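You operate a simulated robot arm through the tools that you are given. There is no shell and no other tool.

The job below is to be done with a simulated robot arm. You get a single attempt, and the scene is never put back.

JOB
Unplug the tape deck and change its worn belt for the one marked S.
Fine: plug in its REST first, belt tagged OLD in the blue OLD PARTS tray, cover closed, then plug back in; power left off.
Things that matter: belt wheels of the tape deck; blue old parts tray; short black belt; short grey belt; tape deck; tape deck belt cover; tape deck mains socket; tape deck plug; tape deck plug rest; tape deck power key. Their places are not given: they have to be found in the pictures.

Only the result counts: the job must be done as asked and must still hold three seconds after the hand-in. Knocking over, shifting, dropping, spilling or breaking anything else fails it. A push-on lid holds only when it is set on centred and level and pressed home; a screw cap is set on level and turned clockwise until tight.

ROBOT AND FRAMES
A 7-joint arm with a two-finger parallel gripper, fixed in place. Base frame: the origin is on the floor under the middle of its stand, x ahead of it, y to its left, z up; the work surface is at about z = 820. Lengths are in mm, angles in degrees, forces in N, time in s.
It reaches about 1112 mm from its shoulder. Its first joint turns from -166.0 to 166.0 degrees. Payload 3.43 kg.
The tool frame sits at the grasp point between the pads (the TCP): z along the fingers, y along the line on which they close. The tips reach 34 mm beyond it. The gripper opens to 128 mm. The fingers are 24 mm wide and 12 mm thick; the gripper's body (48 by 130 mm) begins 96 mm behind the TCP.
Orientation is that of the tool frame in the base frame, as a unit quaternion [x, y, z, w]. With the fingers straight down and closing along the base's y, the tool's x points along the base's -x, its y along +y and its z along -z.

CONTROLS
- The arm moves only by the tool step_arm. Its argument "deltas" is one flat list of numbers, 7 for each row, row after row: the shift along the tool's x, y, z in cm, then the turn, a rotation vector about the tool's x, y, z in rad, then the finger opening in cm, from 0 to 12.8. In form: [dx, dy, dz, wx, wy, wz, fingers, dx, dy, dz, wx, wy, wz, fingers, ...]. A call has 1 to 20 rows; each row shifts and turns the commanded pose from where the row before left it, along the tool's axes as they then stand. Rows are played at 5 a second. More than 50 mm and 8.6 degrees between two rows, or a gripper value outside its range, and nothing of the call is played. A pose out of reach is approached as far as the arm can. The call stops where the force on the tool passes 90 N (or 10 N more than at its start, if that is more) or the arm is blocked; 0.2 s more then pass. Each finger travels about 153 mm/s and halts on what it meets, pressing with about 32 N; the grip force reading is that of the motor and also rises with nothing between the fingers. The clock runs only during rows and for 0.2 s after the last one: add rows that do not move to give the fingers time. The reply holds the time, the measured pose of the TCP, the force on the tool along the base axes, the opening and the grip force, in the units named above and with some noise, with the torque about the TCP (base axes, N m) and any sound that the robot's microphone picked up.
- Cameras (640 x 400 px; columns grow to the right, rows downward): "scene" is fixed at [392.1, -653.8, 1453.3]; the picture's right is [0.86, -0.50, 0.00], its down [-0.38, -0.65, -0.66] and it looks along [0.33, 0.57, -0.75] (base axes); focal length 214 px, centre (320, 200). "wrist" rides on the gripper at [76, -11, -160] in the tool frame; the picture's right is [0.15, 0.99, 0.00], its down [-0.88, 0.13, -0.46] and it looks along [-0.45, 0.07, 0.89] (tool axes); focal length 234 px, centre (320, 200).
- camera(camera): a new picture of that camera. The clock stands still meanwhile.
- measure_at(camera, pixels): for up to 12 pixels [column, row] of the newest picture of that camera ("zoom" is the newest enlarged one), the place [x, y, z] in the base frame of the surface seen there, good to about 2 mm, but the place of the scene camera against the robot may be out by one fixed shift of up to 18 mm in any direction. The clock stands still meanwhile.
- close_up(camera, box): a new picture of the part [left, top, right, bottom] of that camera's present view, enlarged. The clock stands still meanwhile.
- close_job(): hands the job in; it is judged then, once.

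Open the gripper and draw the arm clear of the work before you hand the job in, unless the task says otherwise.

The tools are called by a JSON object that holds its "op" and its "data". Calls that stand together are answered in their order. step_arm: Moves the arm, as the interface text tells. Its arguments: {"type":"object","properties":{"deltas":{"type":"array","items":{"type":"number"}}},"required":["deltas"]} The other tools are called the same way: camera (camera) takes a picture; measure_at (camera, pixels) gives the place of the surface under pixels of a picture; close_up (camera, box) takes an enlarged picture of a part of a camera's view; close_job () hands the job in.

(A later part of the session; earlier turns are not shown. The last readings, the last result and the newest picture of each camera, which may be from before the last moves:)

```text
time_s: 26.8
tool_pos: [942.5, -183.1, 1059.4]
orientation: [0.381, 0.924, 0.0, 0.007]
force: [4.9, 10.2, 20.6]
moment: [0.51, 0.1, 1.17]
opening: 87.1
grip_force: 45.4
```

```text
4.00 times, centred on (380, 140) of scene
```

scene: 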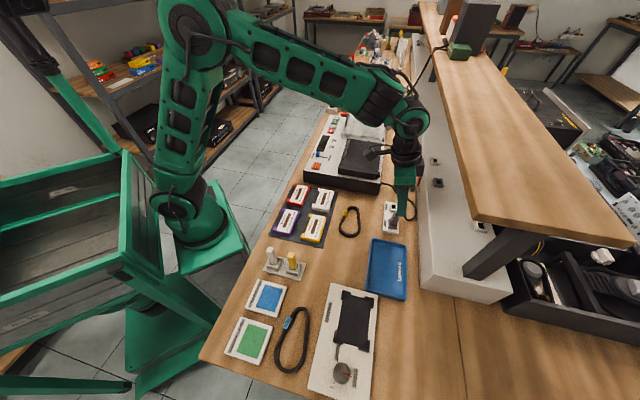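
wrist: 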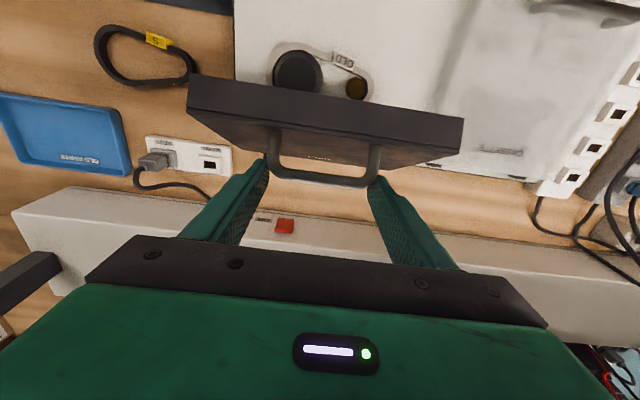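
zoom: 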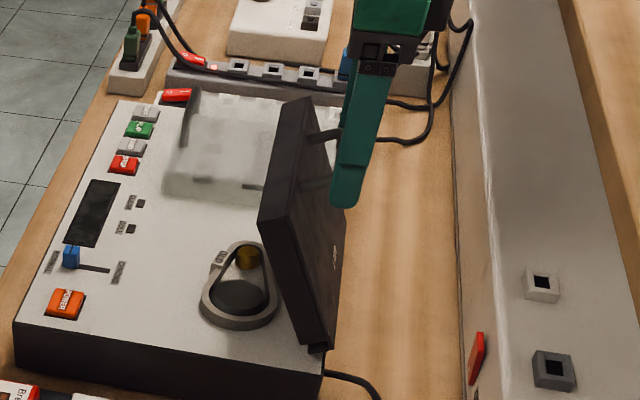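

The cover is at ~70° and the old grey belt (tag OLD) and both wheels are visible beneath at (320,75) in the wrist view. I continue the arc, relieving the downward load.

{"op": "step_arm", "data": {"deltas": [-1.31, 0, -0.38, 0, 0, 0, 0, -1.31, 0, 0.02, 0, 0, 0, 0, -1.29, 0, 0.2, 0, 0, 0, 0, -1.27, 0, 0.3, 0, 0, 0, 0, 0, 0, 0, 0, 0, 0, 0]}}

{"op": "close_up", "data": {"camera": "scene", "box": [300, 90, 460, 190]}}

```text
time_s: 28.0
tool_pos: [979.9, -221.1, 1056.1]
orientation: [0.382, 0.924, 0.001, 0.006]
force: [0.5, 0.5, 0.6]
moment: [0.0, -0.01, 0.02]
opening: 0.0
grip_force: 32.7
```

```text
4.00 times, centred on (380, 140) of scene
```

zoom: 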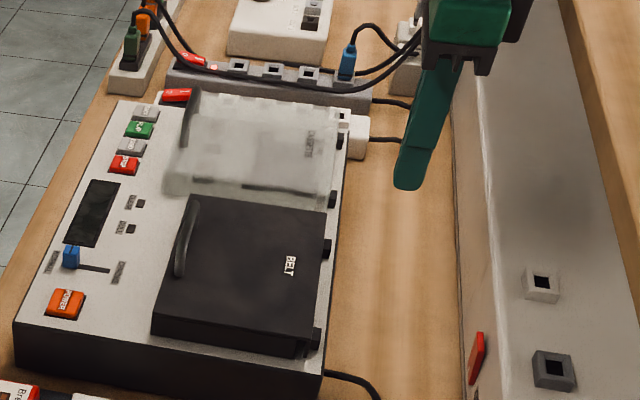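

The handle slipped out at ~70° and the cover fell shut again; nothing else moved. I'll use a firmer grip instead: fingers straddling the bar itself (closing along v). I back up above the handle and turn the hand 90°.

{"op": "step_arm", "data": {"deltas": [0, 0, -3.5, 0, 0, 0, 0, 3.66, 0, -0.3, 0, 0, 0, 5, 3.66, 0, -0.3, 0, 0, 0, 5, 3.66, 0, -0.3, 0, 0, 0, 5, 3.66, 0, 0, 0, 0, 0, 5, 3.66, 0, 0, 0, 0, 0, 5, 0, 0, 0, 0, 0, -0.143, 5, 0, 0, 0, 0, 0, -0.143, 5, 0, 0, 0, 0, 0, -0.143, 5, 0, 0, 0, 0, 0, -0.143, 5, 0, 0, 0, 0, 0, -0.143, 5, 0, 0, 0, 0, 0, -0.143, 5, 0, 0, 0, 0, 0, -0.143, 5, 0, 0, 0, 0, 0, -0.143, 5, 0, 0, 0, 0, 0, -0.143, 5, 0, 0, 0, 0, 0, -0.143, 5, 0, 0, 0, 0, 0, -0.141, 5, 0, 0, 0, 0, 0, 0, 5]}}

{"op": "camera", "data": {"camera": "wrist"}}

{"op": "camera", "data": {"camera": "scene"}}

```text
time_s: 31.8
tool_pos: [850.1, -91.1, 1099.1]
orientation: [-0.383, 0.924, -0.002, 0.004]
force: [-1.2, -0.1, 0.1]
moment: [-0.02, 0.0, 0.02]
opening: 50.2
grip_force: 0.0
```

```text
taken
```

wrist: 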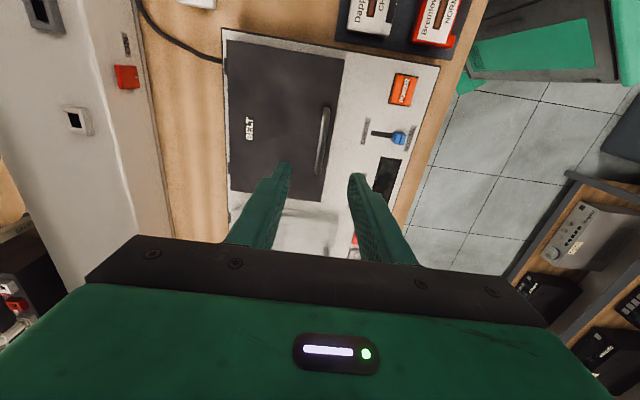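

```text
taken
```

scene: 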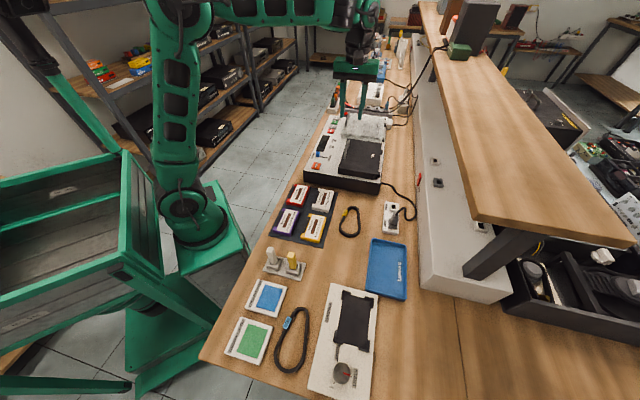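

All is in place; the bar (323,140) is midway between the fingers. I measure it from this angle.

{"op": "close_up", "data": {"camera": "wrist", "box": [220, 80, 412, 200]}}

{"op": "measure_at", "data": {"camera": "zoom", "pixels": [[350, 100], [345, 150], [340, 200], [335, 250], [338, 308], [350, 92], [355, 150], [346, 200], [336, 200], [300, 200], [400, 20], [30, 100]]}}

```text
3.33 times, centred on (316, 140) of wrist
```

zoom: 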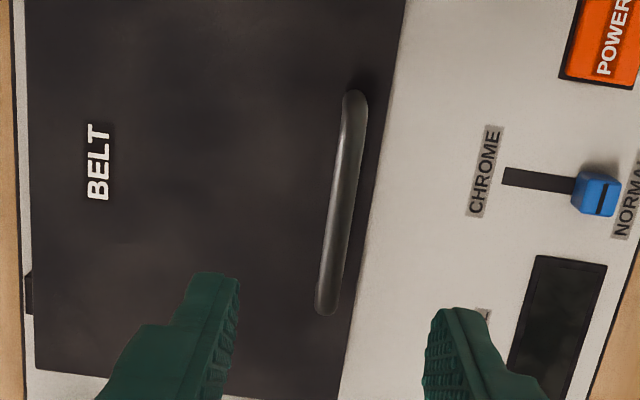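

```text
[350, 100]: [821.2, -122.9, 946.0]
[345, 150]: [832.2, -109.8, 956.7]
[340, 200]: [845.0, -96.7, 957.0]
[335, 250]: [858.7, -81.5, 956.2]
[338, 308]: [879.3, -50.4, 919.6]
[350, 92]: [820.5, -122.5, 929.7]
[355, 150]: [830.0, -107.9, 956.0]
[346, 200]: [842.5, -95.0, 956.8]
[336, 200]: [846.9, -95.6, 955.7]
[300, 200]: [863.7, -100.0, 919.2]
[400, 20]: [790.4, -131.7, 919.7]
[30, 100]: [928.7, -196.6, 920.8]
```

Bar centre ≈ (849,−91), z≈952, ~10 mm thick. I descend so the tips go 17 mm past the bar (TCP z≈969), then close.

{"op": "step_arm", "data": {"deltas": [0, 0, 3.2, 0, 0, 0, 5, 0, 0, 3.2, 0, 0, 0, 5, 0, 0, 3.2, 0, 0, 0, 5, 0, 0, 2.3, 0, 0, 0, 5, 0, 0, 1.1, 0, 0, 0, 5, 0, 0, 0, 0, 0, 0, 5]}}

{"op": "camera", "data": {"camera": "wrist"}}

```text
time_s: 33.2
tool_pos: [849.7, -91.6, 967.0]
orientation: [-0.383, 0.924, -0.001, 0.004]
force: [-0.9, -0.2, 0.4]
moment: [-0.01, 0.04, -0.01]
opening: 50.0
grip_force: 0.0
```

```text
taken
```

wrist: 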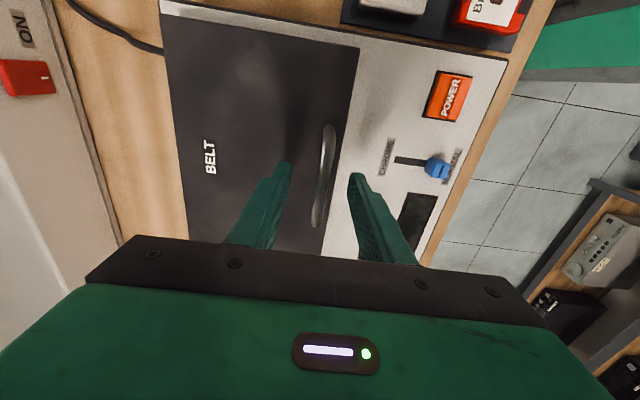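

The bar (323,180) lies between the finger tips; I close on it.

{"op": "step_arm", "data": {"deltas": [0, 0, 0, 0, 0, 0, 0, 0, 0, 0, 0, 0, 0, 0, 0, 0, 0, 0, 0, 0, 0]}}

{"op": "camera", "data": {"camera": "wrist"}}

```text
time_s: 34.0
tool_pos: [849.4, -90.0, 968.1]
orientation: [-0.384, 0.923, -0.002, 0.005]
force: [-14.9, 11.1, 5.8]
moment: [-0.05, 0.57, -0.06]
opening: 9.6
grip_force: 43.2
```

```text
taken
```

wrist: 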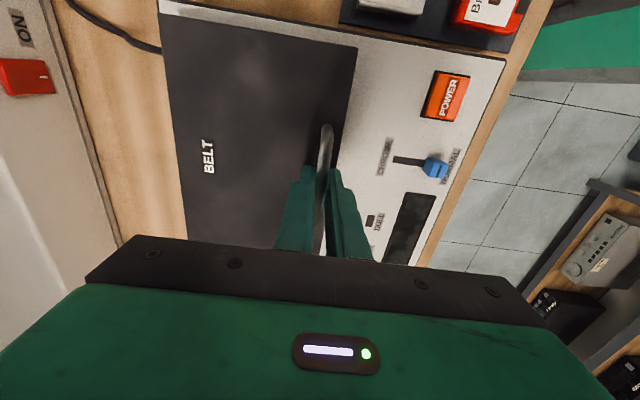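

Gripped at 9.6 mm with an 18 N side load toward −v; I relax 3 mm and then start the arc (about 30°).

{"op": "step_arm", "data": {"deltas": [0, 0.3, 0, 0, 0, 0, 0, 0, -0.54, -1.2, 0, 0, 0, 0, 0, -0.63, -1.11, 0, 0, 0, 0, 0, -0.72, -1.04, 0, 0, 0, 0, 0, -0.8, -0.98, 0, 0, 0, 0, 0, 0, 0, 0, 0, 0, 0]}}

```text
time_s: 35.4
tool_pos: [869.2, -109.7, 1012.4]
orientation: [-0.382, 0.924, -0.003, 0.006]
force: [-6.6, -2.7, 1.9]
moment: [-0.09, 0.17, -0.3]
opening: 9.5
grip_force: 42.7
```

Forces are small. I continue along the arc another 25°.

{"op": "step_arm", "data": {"deltas": [0, -0.89, -0.9, 0, 0, 0, 0, 0, -0.97, -0.83, 0, 0, 0, 0, 0, -1.03, -0.73, 0, 0, 0, 0, 0, -1.09, -0.65, 0, 0, 0, 0, 0, -1.15, -0.54, 0, 0, 0, 0, 0, 0, 0, 0, 0, 0, 0]}}

{"op": "camera", "data": {"camera": "wrist"}}

{"op": "close_up", "data": {"camera": "scene", "box": [300, 80, 460, 180]}}

```text
time_s: 36.8
tool_pos: [902.3, -143.7, 1050.4]
orientation: [-0.383, 0.924, -0.002, 0.005]
force: [-4.1, -1.1, 4.4]
moment: [0.12, -0.14, -0.58]
opening: 9.4
grip_force: 43.7
```

```text
taken
```

wrist: 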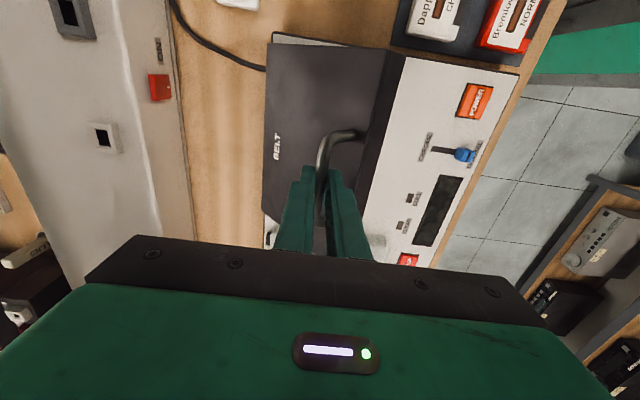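

```text
4.00 times, centred on (380, 130) of scene
```

zoom: 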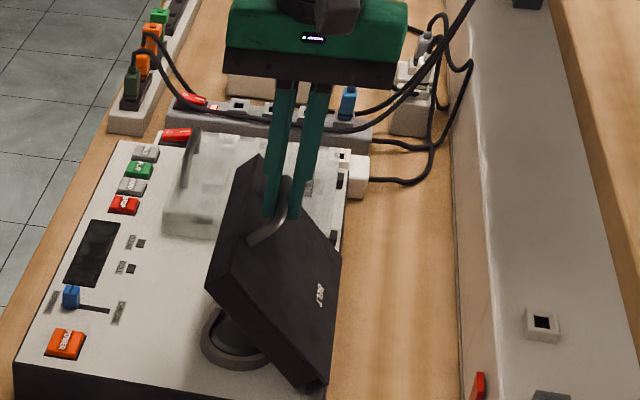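

At ~45° and holding well. I continue 25° more.

{"op": "step_arm", "data": {"deltas": [0, -1.19, -0.45, 0, 0, 0, 0, 0, -1.22, -0.34, 0, 0, 0, 0, 0, -1.25, -0.23, 0, 0, 0, 0, 0, -1.26, -0.12, 0, 0, 0, 0, 0, -1.27, -0.01, 0, 0, 0, 0, 0, 0, 0, 0, 0, 0, 0]}}

{"op": "close_up", "data": {"camera": "scene", "box": [300, 80, 460, 180]}}

```text
time_s: 38.2
tool_pos: [947.0, -188.0, 1061.2]
orientation: [-0.383, 0.924, -0.003, 0.005]
force: [0.5, -0.4, -2.8]
moment: [0.39, -0.42, -0.81]
opening: 9.4
grip_force: 43.3
```

```text
4.00 times, centred on (380, 130) of scene
```

zoom: 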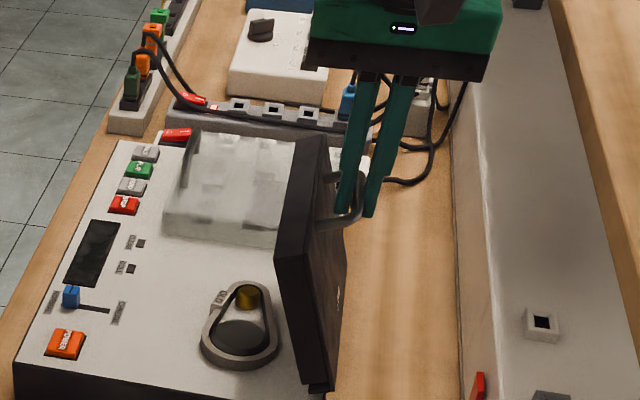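

At ~72°. I continue to ~85° while tilting the hand slightly away from the shelf.

{"op": "step_arm", "data": {"deltas": [0, -1.196, 0.1, 0.04, 0, 0, 0, 0, -1.176, 0.26, 0.04, 0, 0, 0, 0, -1.136, 0.42, 0.04, 0, 0, 0, 0, 0, 0, 0, 0, 0, 0]}}

{"op": "close_up", "data": {"camera": "scene", "box": [300, 60, 492, 180]}}

```text
time_s: 39.2
tool_pos: [973.1, -213.2, 1056.5]
orientation: [-0.381, 0.922, -0.057, 0.027]
force: [1.5, -2.6, 7.7]
moment: [-0.3, 0.22, -0.81]
opening: 9.4
grip_force: 43.2
```

```text
3.33 times, centred on (396, 120) of scene
```

zoom: 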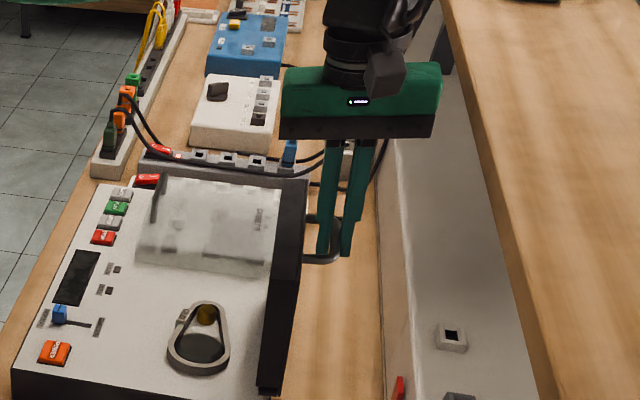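

The cover is nearly upright. Two more steps to go past vertical.

{"op": "step_arm", "data": {"deltas": [0, -1.077, 0.53, 0.04, 0, 0, 0, 0, -0.988, 0.68, 0.04, 0, 0, 0, 0, 0, 0, 0, 0, 0, 0]}}

{"op": "close_up", "data": {"camera": "scene", "box": [300, 60, 492, 180]}}

{"op": "camera", "data": {"camera": "wrist"}}

```text
time_s: 40.0
tool_pos: [989.0, -228.6, 1045.4]
orientation: [-0.381, 0.919, -0.095, 0.043]
force: [0.4, -4.5, 3.6]
moment: [-0.24, 0.15, -0.83]
opening: 9.4
grip_force: 43.1
```

```text
3.33 times, centred on (396, 120) of scene
```

zoom: 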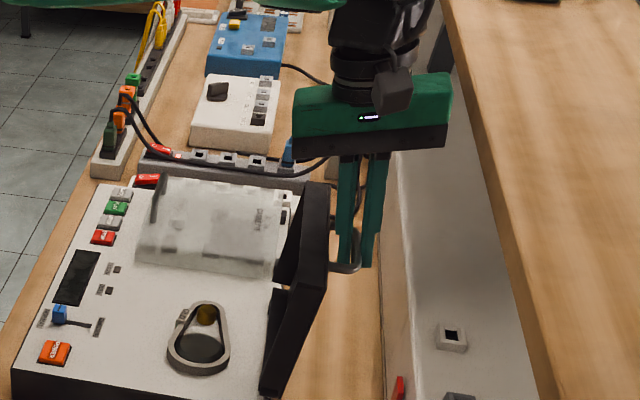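

```text
taken
```

wrist: 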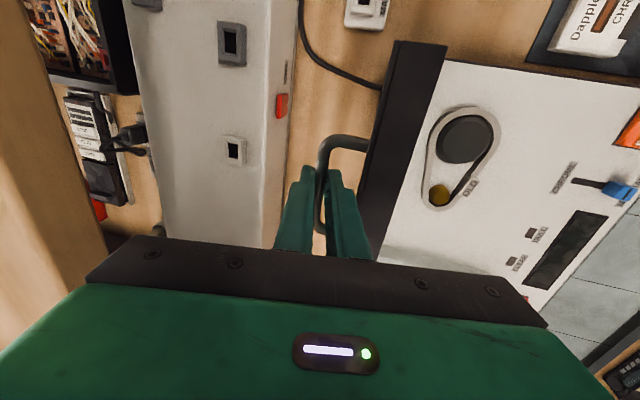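

Cover at ~95°, forces small. I go a little further to feel for the hinge stop.

{"op": "step_arm", "data": {"deltas": [0, -0.48, 0.4, 0, 0, 0, 0, 0, -0.475, 0.436, 0, 0, 0, 0, 0, 0, 0, 0, 0, 0, 0]}}

```text
time_s: 40.8
tool_pos: [996.4, -238.3, 1040.3]
orientation: [-0.38, 0.919, -0.094, 0.043]
force: [-1.9, -0.8, -4.0]
moment: [0.12, -0.11, -0.75]
opening: 9.5
grip_force: 43.5
```

{"op": "step_arm", "data": {"deltas": [0, -0.365, 0.46, 0.05, 0, 0, 0, 0, -0.342, 0.479, 0.05, 0, 0, 0, 0, 0, 0, 0, 0, 0, 0]}}

{"op": "close_up", "data": {"camera": "scene", "box": [300, 60, 492, 180]}}

```text
time_s: 41.6
tool_pos: [998.3, -239.5, 1037.5]
orientation: [-0.379, 0.913, -0.14, 0.06]
force: [-56.7, 40.9, 32.9]
moment: [1.38, 2.14, -2.11]
opening: 9.5
grip_force: 43.2
```

```text
3.33 times, centred on (396, 120) of scene
```

zoom: 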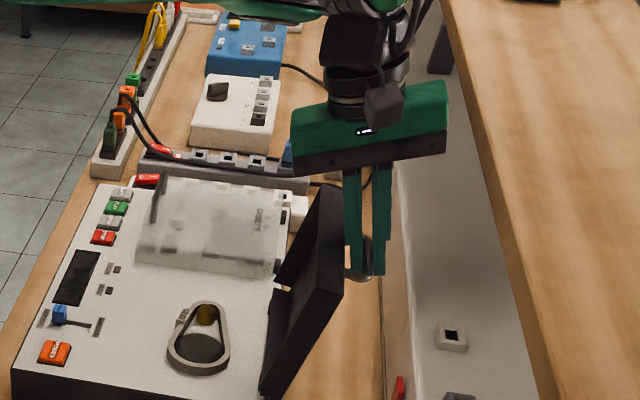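

70 N along −v: this is the hinge stop (≈102°). I back off a few mm, then open the fingers and check that the cover rests there.

{"op": "step_arm", "data": {"deltas": [0, 0.55, -0.59, 0, 0, 0, 0, 0, 0, 0, 0, 0, 0, 0]}}

```text
time_s: 42.2
tool_pos: [997.3, -238.5, 1038.0]
orientation: [-0.377, 0.913, -0.141, 0.062]
force: [-16.3, 27.9, 22.2]
moment: [0.21, 1.99, -0.94]
opening: 9.3
grip_force: 42.7
```

{"op": "step_arm", "data": {"deltas": [0, 0.4, -0.45, 0, 0, 0, 0, 0, 0, 0, 0, 0, 0, 0]}}

```text
time_s: 42.8
tool_pos: [995.1, -235.1, 1040.2]
orientation: [-0.376, 0.914, -0.14, 0.063]
force: [11.9, 6.4, 6.1]
moment: [0.85, -0.96, -0.2]
opening: 9.1
grip_force: 42.9
```

Load is released. I open slightly (22 mm) and reduce the hand's tilt so it can be pulled straight up out of the loop.

{"op": "step_arm", "data": {"deltas": [0, 0, 0, 0, 0, 0, 2.2, 0, 0, 0, 0, 0, 0, 2.2, 0, -0.11, 0, -0.075, 0, 0, 2.2, 0, -0.11, 0, -0.075, 0, 0, 2.2, 0, 0, 0, 0, 0, 0, 2.2]}}

{"op": "camera", "data": {"camera": "wrist"}}

{"op": "close_up", "data": {"camera": "scene", "box": [340, 80, 468, 160]}}

```text
time_s: 44.0
tool_pos: [995.2, -237.2, 1041.3]
orientation: [-0.381, 0.921, -0.071, 0.033]
force: [0.7, 0.7, 1.5]
moment: [-0.01, 0.02, 0.02]
opening: 21.6
grip_force: 0.1
```

```text
taken
```

wrist: 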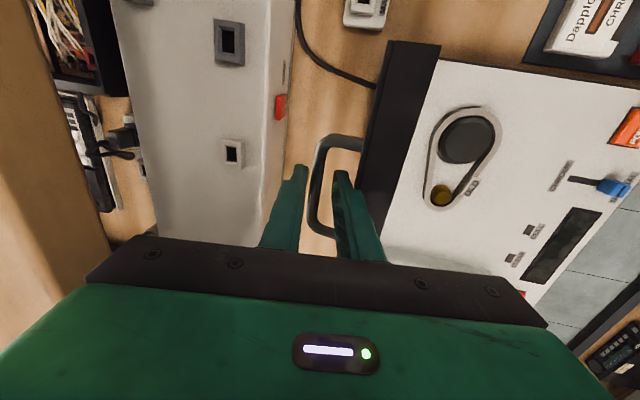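

```text
5.00 times, centred on (404, 120) of scene
```

zoom: 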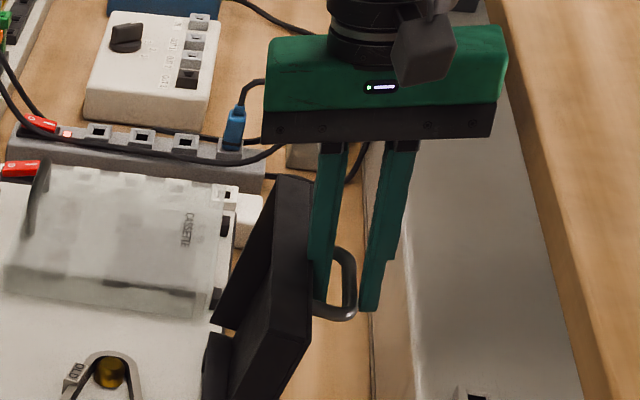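

The cover rests open on its stop, fingers straddle the bar with clearance. I pull up gently.

{"op": "step_arm", "data": {"deltas": [0, -0.07, -1.0, 0, 0, 0, 2.2, 0, -0.07, -1.0, 0, 0, 0, 2.2, 0, -0.07, -1.0, 0, 0, 0, 2.2, 0, -0.07, -1.0, 0, 0, 0, 2.2, 0, 0, 0, 0, 0, 0, 2.2]}}

{"op": "close_up", "data": {"camera": "scene", "box": [300, 60, 492, 180]}}

```text
time_s: 45.2
tool_pos: [993.3, -235.2, 1080.6]
orientation: [-0.38, 0.922, -0.071, 0.033]
force: [-0.3, -0.3, -0.8]
moment: [0.04, 0.02, 0.01]
opening: 22.0
grip_force: 0.2
```

```text
3.33 times, centred on (396, 120) of scene
```

zoom: 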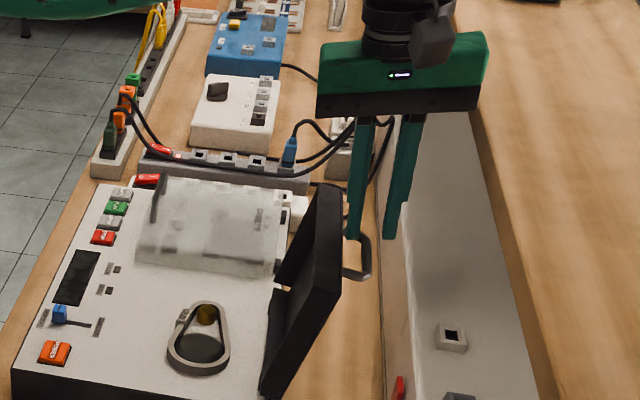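

Free, and the cover stays open. I measure the belt and wheels in this zoom and lift clear.

{"op": "measure_at", "data": {"camera": "zoom", "pixels": [[205, 345], [207, 312], [180, 318], [172, 350], [225, 325], [195, 368], [207, 303], [190, 325], [222, 350], [290, 300], [300, 330], [335, 200]]}}

{"op": "step_arm", "data": {"deltas": [0, 0, -3.5, 0, 0, 0, 2.2, 0, 0, -3.5, 0, 0, 0, 2.2, 0, 0.5, -3.5, -0.05, 0, 0, 2.2, 0, 0.5, -2.5, -0.05, 0, 0, 2.2, 0, 1, -1, -0.05, 0, 0, 2.2, 0, 3, 0, 0, 0, 0, 2.2, 0, 4, 0, 0, 0, 0, 2.2, 0, 4, 0, 0, 0, 0, 2.2, 0, 0, 0, 0, 0, 0, 2.2]}}

{"op": "camera", "data": {"camera": "wrist"}}

```text
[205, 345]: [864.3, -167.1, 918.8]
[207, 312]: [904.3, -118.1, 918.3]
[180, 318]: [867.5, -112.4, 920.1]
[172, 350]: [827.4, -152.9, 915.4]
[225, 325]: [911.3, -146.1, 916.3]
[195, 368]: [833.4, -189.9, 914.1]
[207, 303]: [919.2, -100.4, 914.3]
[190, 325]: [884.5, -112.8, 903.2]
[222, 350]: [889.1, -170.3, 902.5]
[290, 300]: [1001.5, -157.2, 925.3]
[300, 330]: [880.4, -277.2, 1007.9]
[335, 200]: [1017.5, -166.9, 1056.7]
```

```text
time_s: 47.2
tool_pos: [882.4, -148.2, 1182.8]
orientation: [-0.382, 0.924, -0.002, 0.005]
force: [0.0, 0.9, -0.3]
moment: [0.02, 0.02, 0.05]
opening: 21.9
grip_force: 0.1
out of reach, approached as far as the arm can: row 4, 5
```

```text
taken
```

wrist: 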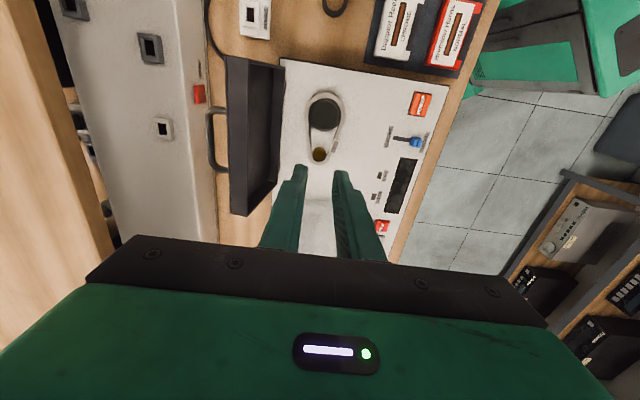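

The belt on its wheels is at (323,125). I enlarge it and measure.

{"op": "close_up", "data": {"camera": "wrist", "box": [275, 80, 371, 140]}}

{"op": "close_up", "data": {"camera": "wrist", "box": [260, 80, 420, 180]}}

```text
6.67 times, centred on (323, 110) of wrist
```

zoom: 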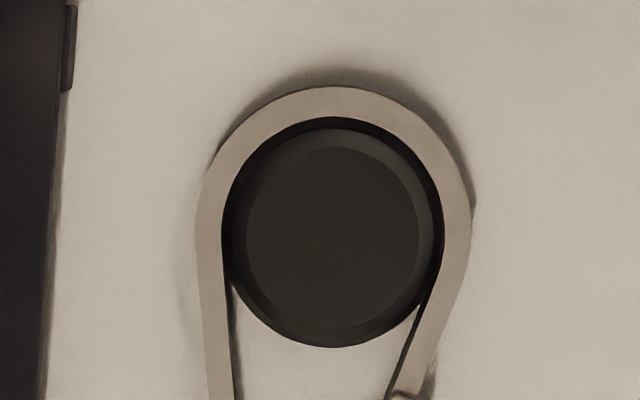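

```text
4.00 times, centred on (340, 130) of wrist
```

zoom: 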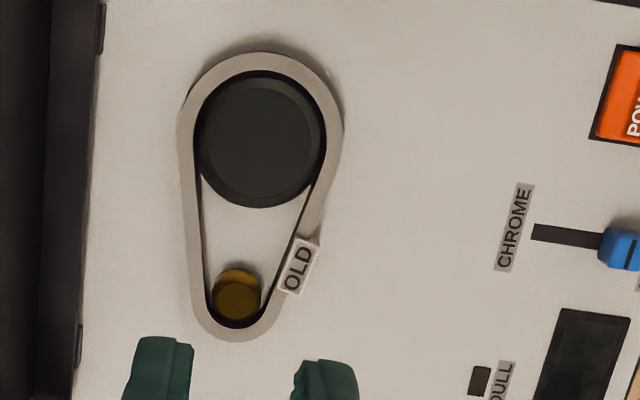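

I measure the ring, the wheels and the OLD tag.

{"op": "measure_at", "data": {"camera": "zoom", "pixels": [[262, 140], [237, 298], [262, 60], [188, 130], [333, 140], [236, 332], [198, 240], [298, 262], [290, 285], [310, 240], [310, 205], [230, 200]]}}

{"op": "measure_at", "data": {"camera": "zoom", "pixels": [[194, 250], [262, 52], [180, 140], [343, 140], [280, 300], [200, 320], [270, 310], [310, 250], [205, 150], [318, 150], [240, 282], [300, 200]]}}

```text
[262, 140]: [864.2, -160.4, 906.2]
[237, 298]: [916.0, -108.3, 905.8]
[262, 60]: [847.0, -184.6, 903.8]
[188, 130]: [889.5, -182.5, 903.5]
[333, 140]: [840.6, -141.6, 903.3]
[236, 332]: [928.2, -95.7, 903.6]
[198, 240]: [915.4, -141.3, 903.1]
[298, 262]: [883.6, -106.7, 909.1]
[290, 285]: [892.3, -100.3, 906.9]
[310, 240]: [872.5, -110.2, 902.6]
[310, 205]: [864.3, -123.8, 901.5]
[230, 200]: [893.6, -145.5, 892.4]
```

```text
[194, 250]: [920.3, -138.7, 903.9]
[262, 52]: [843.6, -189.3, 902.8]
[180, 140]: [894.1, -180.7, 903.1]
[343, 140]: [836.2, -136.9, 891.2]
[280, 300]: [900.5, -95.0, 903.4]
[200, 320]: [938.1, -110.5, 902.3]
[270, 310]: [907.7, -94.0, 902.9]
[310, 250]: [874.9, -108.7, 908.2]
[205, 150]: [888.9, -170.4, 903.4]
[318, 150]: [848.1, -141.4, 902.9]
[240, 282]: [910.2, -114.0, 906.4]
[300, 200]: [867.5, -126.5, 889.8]
```

Geometry (u,v): big wheel (497.6,724.4), small wheel (571,724.3), belt top z≈903, tag top z≈909 at (551,699), deck top ≈890. I'll grip the ring across its outside at the big wheel. First I lower a bit to check the commanded pose after the reach limit.

{"op": "step_arm", "data": {"deltas": [0, 0, 4.5, 0, 0, 0, 8.6, 0, 0, 4.5, 0, 0, 0, 8.6, 0, 0, 0, 0, 0, 0, 8.6]}}

```text
time_s: 48.0
tool_pos: [881.9, -147.0, 1091.9]
orientation: [-0.383, 0.924, -0.002, 0.004]
force: [0.1, -0.1, -0.2]
moment: [0.01, 0.0, -0.02]
opening: 86.1
grip_force: 0.0
```

Commanded and measured agree. I move over the big wheel (865,−159) at z=1000.

{"op": "step_arm", "data": {"deltas": [1.03, 0.155, 3.1, 0, 0, 0, 8.6, 1.03, 0.155, 3.1, 0, 0, 0, 8.6, 0, 0, 3.0, 0, 0, 0, 8.6, 0, 0, 0, 0, 0, 0, 8.6]}}

{"op": "camera", "data": {"camera": "wrist"}}

{"op": "close_up", "data": {"camera": "scene", "box": [300, 80, 460, 180]}}

```text
time_s: 49.0
tool_pos: [866.5, -160.8, 1000.7]
orientation: [-0.383, 0.924, -0.002, 0.005]
force: [0.1, -0.2, 0.1]
moment: [0.01, 0.01, -0.03]
opening: 86.0
grip_force: 0.1
```

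```text
taken
```

wrist: 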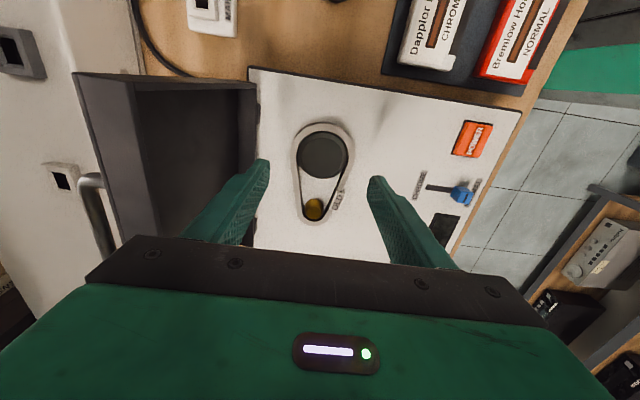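

```text
4.00 times, centred on (380, 130) of scene
```

zoom: 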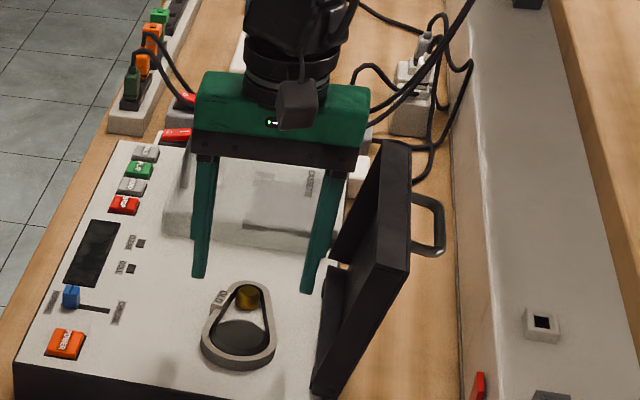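

Closer now; I enlarge the belt again for refined measurements before descending.

{"op": "close_up", "data": {"camera": "wrist", "box": [256, 110, 384, 230]}}

```text
3.33 times, centred on (320, 170) of wrist
```

zoom: 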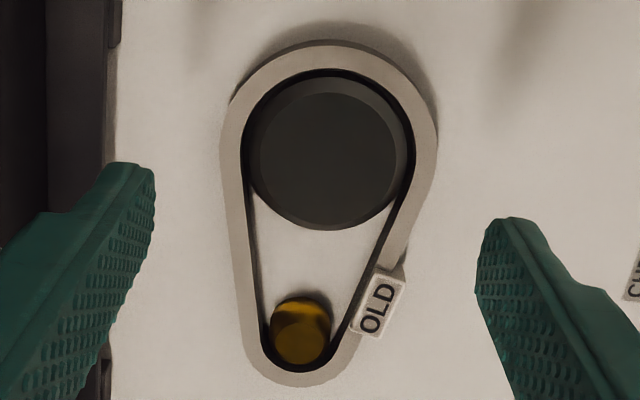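

{"op": "measure_at", "data": {"camera": "zoom", "pixels": [[325, 150], [300, 335], [340, 52], [230, 150], [424, 160], [295, 372], [222, 150], [434, 165], [378, 300], [398, 280], [355, 330], [405, 260]]}}

{"op": "measure_at", "data": {"camera": "zoom", "pixels": [[150, 200], [480, 260], [450, 120], [180, 120], [370, 270], [348, 325], [382, 335], [248, 290], [232, 200], [420, 200], [300, 240], [345, 310]]}}

```text
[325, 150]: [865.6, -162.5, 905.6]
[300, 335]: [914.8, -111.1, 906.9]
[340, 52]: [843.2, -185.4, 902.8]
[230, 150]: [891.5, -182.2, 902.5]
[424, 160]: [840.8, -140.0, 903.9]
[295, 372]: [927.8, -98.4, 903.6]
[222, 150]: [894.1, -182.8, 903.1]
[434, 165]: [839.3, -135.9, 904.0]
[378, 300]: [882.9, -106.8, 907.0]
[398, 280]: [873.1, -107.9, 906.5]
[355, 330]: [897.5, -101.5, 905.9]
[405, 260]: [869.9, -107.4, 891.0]
```

```text
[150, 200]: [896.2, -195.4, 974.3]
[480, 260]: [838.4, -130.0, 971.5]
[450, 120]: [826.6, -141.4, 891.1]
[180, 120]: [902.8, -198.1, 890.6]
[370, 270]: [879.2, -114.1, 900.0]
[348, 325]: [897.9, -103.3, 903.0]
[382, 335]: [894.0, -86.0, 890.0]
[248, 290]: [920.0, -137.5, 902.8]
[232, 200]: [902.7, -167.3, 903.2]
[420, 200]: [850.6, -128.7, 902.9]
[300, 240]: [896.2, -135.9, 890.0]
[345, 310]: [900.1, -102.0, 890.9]
```

Belt spans v 689.6–761.5 at the big wheel (centre 725.5), TCP is at v 726.4. I descend to TCP z≈927.5 (tips ~3 mm above the deck top).

{"op": "step_arm", "data": {"deltas": [0, 0.05, 3.0, 0, 0, 0, 8.6, 0, 0, 2.5, 0, 0, 0, 8.6, 0, 0, 1.3, 0, 0, 0, 8.6, 0, 0, 0.5, 0, 0, 0, 8.6, 0, 0, 0, 0, 0, 0, 8.6]}}

{"op": "camera", "data": {"camera": "wrist"}}

{"op": "close_up", "data": {"camera": "scene", "box": [320, 110, 448, 190]}}

```text
time_s: 50.2
tool_pos: [868.1, -159.1, 928.1]
orientation: [-0.383, 0.924, -0.002, 0.004]
force: [-0.6, -0.8, 1.0]
moment: [0.0, -0.02, 0.0]
opening: 85.9
grip_force: 0.1
```

```text
taken
```

wrist: 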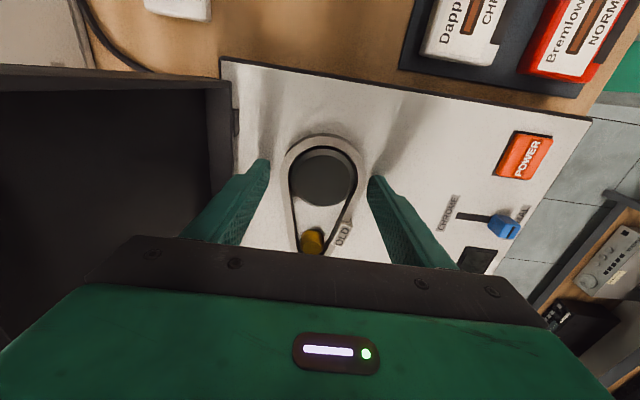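

```text
5.00 times, centred on (384, 150) of scene
```

zoom: 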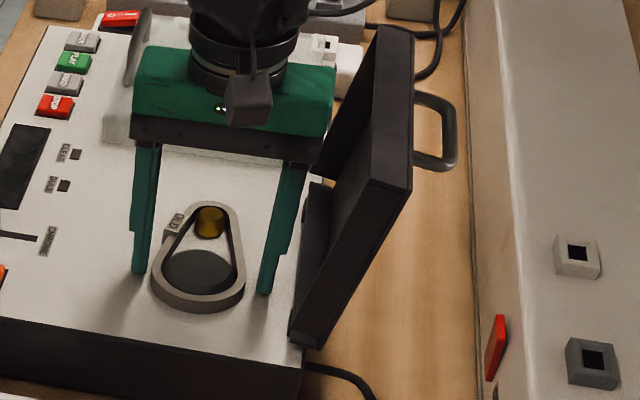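

The belt looks a bit nearer to the right (−v) finger. I measure belt edges and finger tips in this view before closing.

{"op": "close_up", "data": {"camera": "wrist", "box": [256, 120, 384, 200]}}

{"op": "measure_at", "data": {"camera": "zoom", "pixels": [[140, 270], [150, 270], [545, 290], [555, 290], [340, 90], [60, 210], [575, 300], [325, 280], [250, 250], [440, 260], [160, 330], [530, 340]]}}

```text
5.00 times, centred on (320, 160) of wrist
```

zoom: 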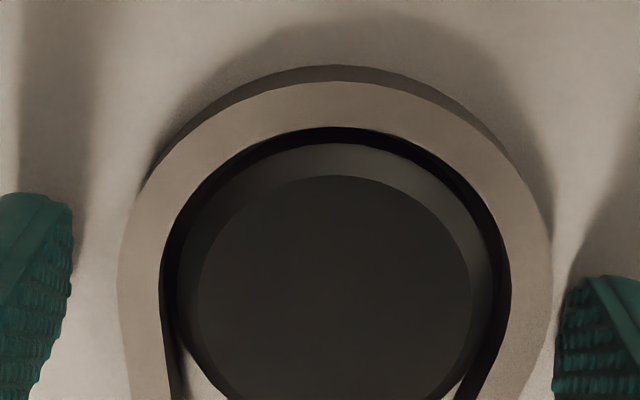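

```text
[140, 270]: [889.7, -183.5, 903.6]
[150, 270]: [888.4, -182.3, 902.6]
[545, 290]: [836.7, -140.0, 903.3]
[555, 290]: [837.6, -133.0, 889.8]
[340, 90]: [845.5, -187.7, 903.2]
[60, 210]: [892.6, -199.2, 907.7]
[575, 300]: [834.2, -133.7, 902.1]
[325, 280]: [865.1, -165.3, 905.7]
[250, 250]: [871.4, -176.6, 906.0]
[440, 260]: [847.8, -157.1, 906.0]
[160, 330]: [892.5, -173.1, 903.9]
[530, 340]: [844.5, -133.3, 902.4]
```

Belt edges: v 762.6 and 689.4 (centre 726.0, width ~73). I shift 1 mm toward −v and close gently on it.

{"op": "step_arm", "data": {"deltas": [0.2, 0.1, 0, 0, 0, 0, 8.6, 0, 0, 0, 0, 0, 0, 7.8, 0, 0, 0, 0, 0, 0, 6.8, 0, 0, 0, 0, 0, 0, 6.8, 0, 0, 0, 0, 0, 0, 6.8]}}

{"op": "camera", "data": {"camera": "wrist"}}

```text
time_s: 51.4
tool_pos: [866.8, -160.4, 928.1]
orientation: [-0.383, 0.924, -0.002, 0.005]
force: [-0.6, 0.2, 0.4]
moment: [0.01, 0.0, -0.06]
opening: 70.8
grip_force: 31.5
```

```text
taken
```

wrist: 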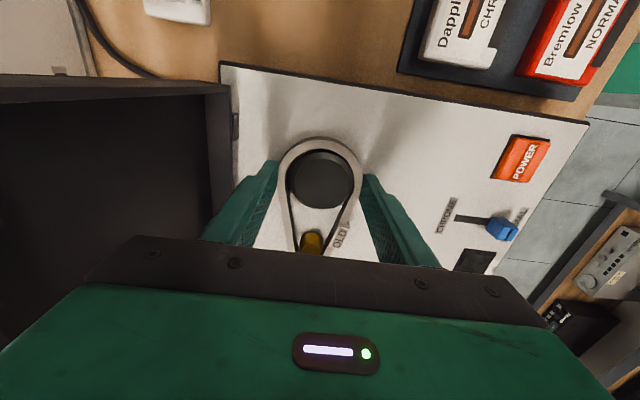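

Gripped at 70.8 mm with no side load. I lift slowly and check the belt comes along.

{"op": "step_arm", "data": {"deltas": [0, 0, -0.5, 0, 0, 0, 6.8, 0, 0, -0.5, 0, 0, 0, 6.8, 0, 0, -0.5, 0, 0, 0, 6.8, 0, 0, -0.5, 0, 0, 0, 6.8, 0, 0, -0.5, 0, 0, 0, 6.8, 0, 0, 0, 0, 0, 0, 6.8]}}

{"op": "camera", "data": {"camera": "wrist"}}

{"op": "close_up", "data": {"camera": "scene", "box": [320, 110, 448, 190]}}

```text
time_s: 52.8
tool_pos: [866.0, -161.3, 952.4]
orientation: [-0.382, 0.924, -0.002, 0.004]
force: [0.2, 0.5, -0.6]
moment: [-0.02, 0.03, -0.02]
opening: 71.2
grip_force: 32.2
```

```text
taken
```

wrist: 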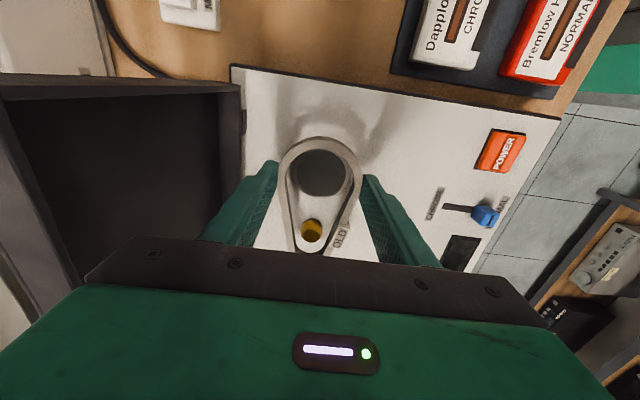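

```text
5.00 times, centred on (384, 150) of scene
```

zoom: 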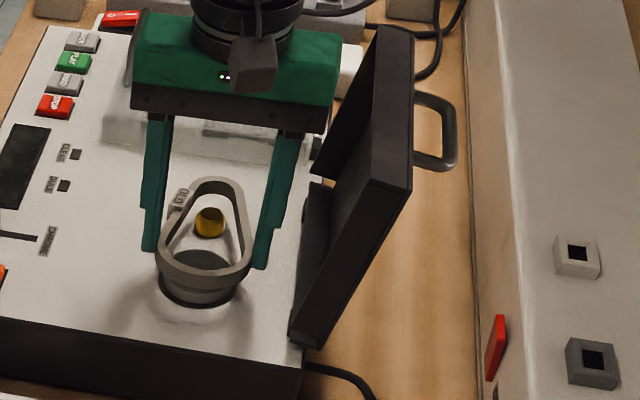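

The belt came off level. Before moving I measure the tray in the scene view together with reference points on the socket strip (to apply the camera shift).

{"op": "close_up", "data": {"camera": "scene", "box": [340, 195, 468, 315]}}

```text
3.33 times, centred on (404, 255) of scene
```

zoom: 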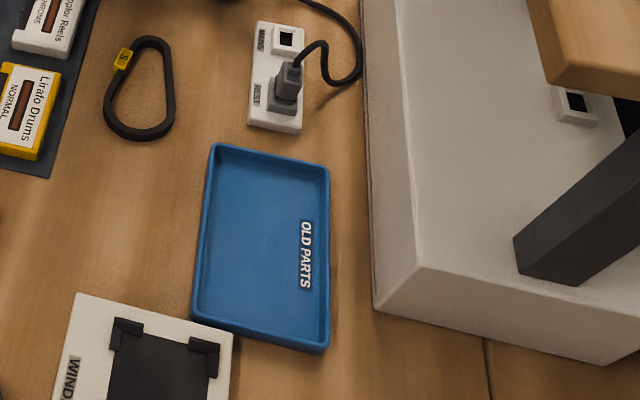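

{"op": "measure_at", "data": {"camera": "zoom", "pixels": [[220, 150], [324, 172], [200, 310], [320, 343], [262, 250], [225, 165], [315, 185], [210, 300], [312, 325], [290, 35], [252, 108], [302, 125]]}}

{"op": "measure_at", "data": {"camera": "zoom", "pixels": [[123, 58], [142, 42], [168, 60], [170, 110], [140, 134], [108, 115], [117, 85], [153, 40], [139, 128], [110, 100], [120, 130], [165, 85]]}}

```text
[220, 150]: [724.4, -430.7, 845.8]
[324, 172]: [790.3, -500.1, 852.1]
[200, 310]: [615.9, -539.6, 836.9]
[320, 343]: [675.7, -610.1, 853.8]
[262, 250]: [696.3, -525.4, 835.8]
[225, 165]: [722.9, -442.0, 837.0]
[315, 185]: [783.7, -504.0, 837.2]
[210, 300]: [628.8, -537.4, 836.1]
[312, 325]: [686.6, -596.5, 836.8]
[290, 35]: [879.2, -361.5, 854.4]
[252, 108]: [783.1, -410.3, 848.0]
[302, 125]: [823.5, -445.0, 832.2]
```

```text
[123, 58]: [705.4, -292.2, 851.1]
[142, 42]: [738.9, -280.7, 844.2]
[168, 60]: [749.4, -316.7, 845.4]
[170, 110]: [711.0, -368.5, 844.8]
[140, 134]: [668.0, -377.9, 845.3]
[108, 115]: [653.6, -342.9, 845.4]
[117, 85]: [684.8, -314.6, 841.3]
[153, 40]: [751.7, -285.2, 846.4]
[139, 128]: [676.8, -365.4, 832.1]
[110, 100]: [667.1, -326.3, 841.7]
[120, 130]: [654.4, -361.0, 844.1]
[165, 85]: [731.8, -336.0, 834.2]
```

The tray is ~100×163 mm outside, long along u, with rim z≈842 — the fingers with the belt (96 mm) just about match its width, so I'll release just above the rim. I lift and carry the belt to near the tray, then refine with the wrist camera.

{"op": "step_arm", "data": {"deltas": [0, 0, -2.9, 0, 0, 0, 6.8, 0, 0, -2.9, 0, 0, 0, 6.8, 4.5, 0, 0, 0, 0, 0, 6.8, 4.5, 0, 0, 0, 0, 0, 6.8, 4.5, 0, 0, 0, 0, 0, 6.8, 4.5, 0, 0, 0, 0, 0, 6.8, 4.5, 0, 0, 0, 0, 0, 6.8, 4.5, 0, 0, 0, 0, 0, 6.8, 2.9, -1.85, 0, 0, 0, 0, 6.8, 2.9, -1.85, 0, 0, 0, 0, 6.8, 2.9, -1.85, 0, 0, 0, 0, 6.8, 2.9, -1.85, 0, 0, 0, 0, 6.8, 0, 0, 0, 0, 0, 0, 6.8]}}

{"op": "camera", "data": {"camera": "wrist"}}

{"op": "camera", "data": {"camera": "scene"}}

```text
time_s: 55.6
tool_pos: [644.9, -486.7, 1010.5]
orientation: [-0.383, 0.924, -0.002, 0.005]
force: [0.2, -0.6, -0.5]
moment: [-0.02, 0.03, 0.01]
opening: 71.2
grip_force: 31.8
```

```text
taken
```

wrist: 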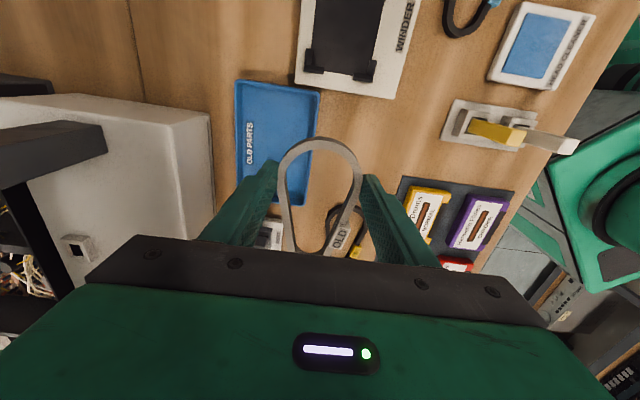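

```text
taken
```

scene: 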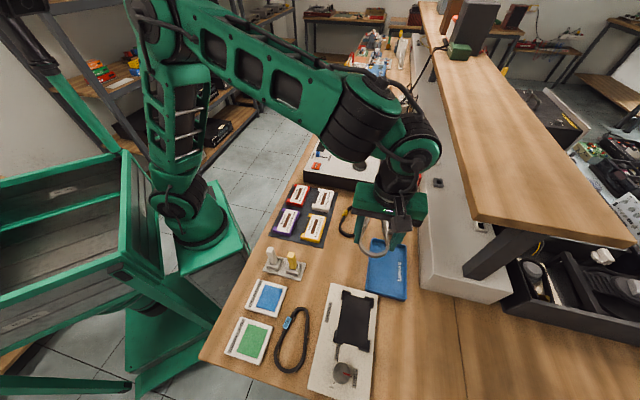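

The tray is visible at (277,140). I measure its corners with the wrist camera.

{"op": "close_up", "data": {"camera": "wrist", "box": [220, 65, 348, 225]}}

{"op": "measure_at", "data": {"camera": "wrist", "pixels": [[237, 83], [319, 92], [240, 172], [309, 198], [244, 92], [313, 98], [306, 192], [244, 165], [260, 130], [300, 110], [278, 88], [316, 140]]}}

```text
2.50 times, centred on (284, 145) of wrist
```

zoom: 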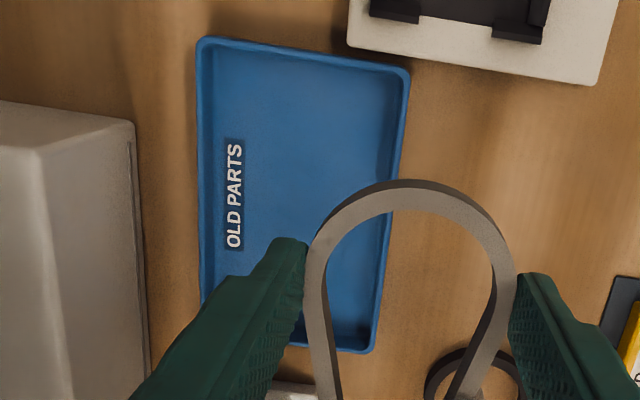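

```text
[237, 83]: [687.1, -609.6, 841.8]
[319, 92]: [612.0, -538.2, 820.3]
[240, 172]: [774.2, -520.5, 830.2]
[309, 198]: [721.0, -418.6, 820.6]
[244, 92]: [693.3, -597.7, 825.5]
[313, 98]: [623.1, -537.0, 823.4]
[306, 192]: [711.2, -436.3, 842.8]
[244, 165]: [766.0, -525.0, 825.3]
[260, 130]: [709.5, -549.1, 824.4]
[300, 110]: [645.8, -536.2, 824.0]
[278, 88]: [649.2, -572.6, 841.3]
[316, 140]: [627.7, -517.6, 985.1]
```

I measure rim points in the zoom for accuracy.

{"op": "measure_at", "data": {"camera": "zoom", "pixels": [[203, 44], [404, 74], [371, 348], [202, 200], [202, 280], [394, 170], [385, 250], [300, 58], [340, 347], [230, 90], [375, 120], [300, 150]]}}

```text
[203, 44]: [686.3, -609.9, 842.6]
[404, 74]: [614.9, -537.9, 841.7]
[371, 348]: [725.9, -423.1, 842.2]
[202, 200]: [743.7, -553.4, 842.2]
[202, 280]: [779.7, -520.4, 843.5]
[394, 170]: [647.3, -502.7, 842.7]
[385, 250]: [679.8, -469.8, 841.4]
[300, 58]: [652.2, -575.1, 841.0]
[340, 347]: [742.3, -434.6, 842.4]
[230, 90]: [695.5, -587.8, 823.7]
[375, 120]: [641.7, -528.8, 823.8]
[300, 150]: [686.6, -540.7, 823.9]
```

Tray rim: u 54–217, v 814–918, rim z≈842.5. I lower to z=920 first (below the shelf level), then shift over the tray and go down to tips just above the rim.

{"op": "step_arm", "data": {"deltas": [0, 0, 3.0, 0, 0, 0, 6.8, 0, 0, 3.0, 0, 0, 0, 6.8, 0, 0, 3.0, 0, 0, 0, 6.8, 0.1, -2.06, 0, 0, 0, 0, 6.8, 0.1, -2.06, 0, 0, 0, 0, 6.8, 0.1, -2.06, 0, 0, 0, 0, 6.8, 0, 0, 2.0, 0, 0, 0, 6.8, 0, 0, 0, 0, 0, 0, 6.8]}}

{"op": "camera", "data": {"camera": "wrist"}}

{"op": "camera", "data": {"camera": "scene"}}

```text
time_s: 57.4
tool_pos: [687.3, -532.1, 899.9]
orientation: [-0.383, 0.924, -0.003, 0.006]
force: [0.1, 0.3, -0.7]
moment: [-0.04, 0.02, 0.0]
opening: 70.8
grip_force: 31.9
```

```text
taken
```

wrist: 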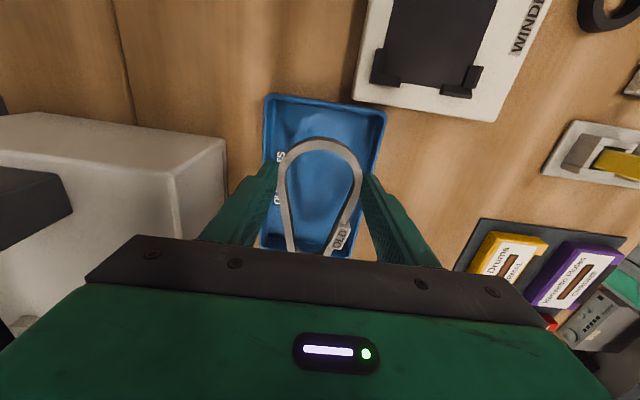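

```text
taken
```

scene: 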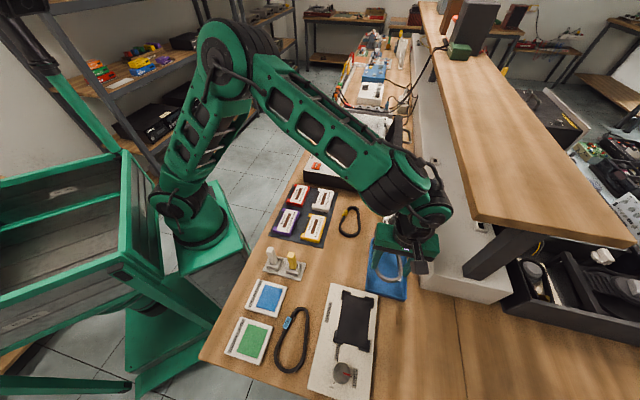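

Aligned: belt over the tray interior. I lower 20 mm more (tips just above the rim) and open.

{"op": "step_arm", "data": {"deltas": [0, 0, 1.2, 0, 0, 0, 6.8, 0, 0, 0.8, 0, 0, 0, 6.8, 0, 0, 0, 0, 0, 0, 6.8, 0, 0, 0, 0, 0, 0, 8.2, 0, 0, 0, 0, 0, 0, 8.2, 0, 0, 0, 0, 0, 0, 8.2]}}

{"op": "camera", "data": {"camera": "wrist"}}

{"op": "close_up", "data": {"camera": "scene", "box": [340, 195, 468, 315]}}

```text
time_s: 58.8
tool_pos: [688.5, -532.4, 878.9]
orientation: [-0.383, 0.924, -0.002, 0.005]
force: [0.3, -0.1, 0.1]
moment: [0.0, -0.03, 0.04]
opening: 81.8
grip_force: 0.1
```

```text
taken
```

wrist: 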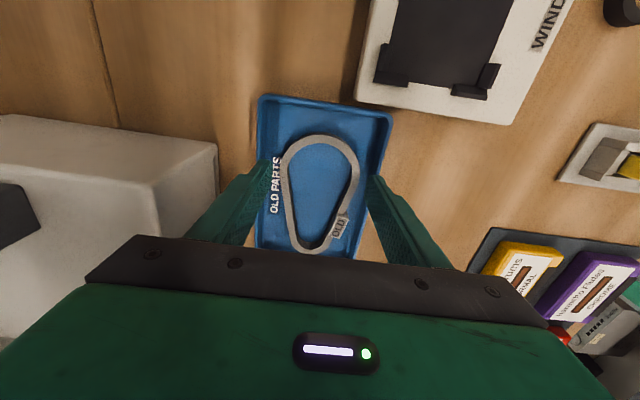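

```text
3.33 times, centred on (404, 255) of scene
```

zoom: 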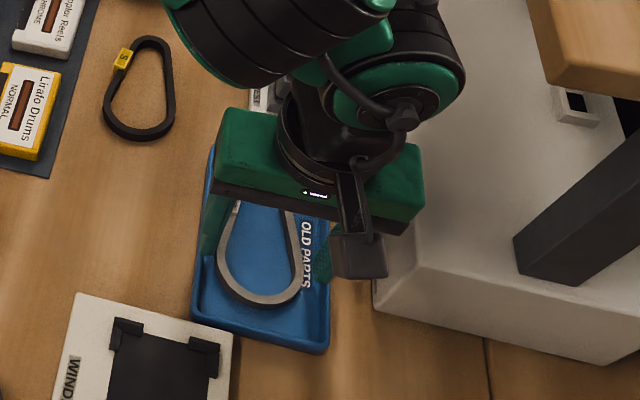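

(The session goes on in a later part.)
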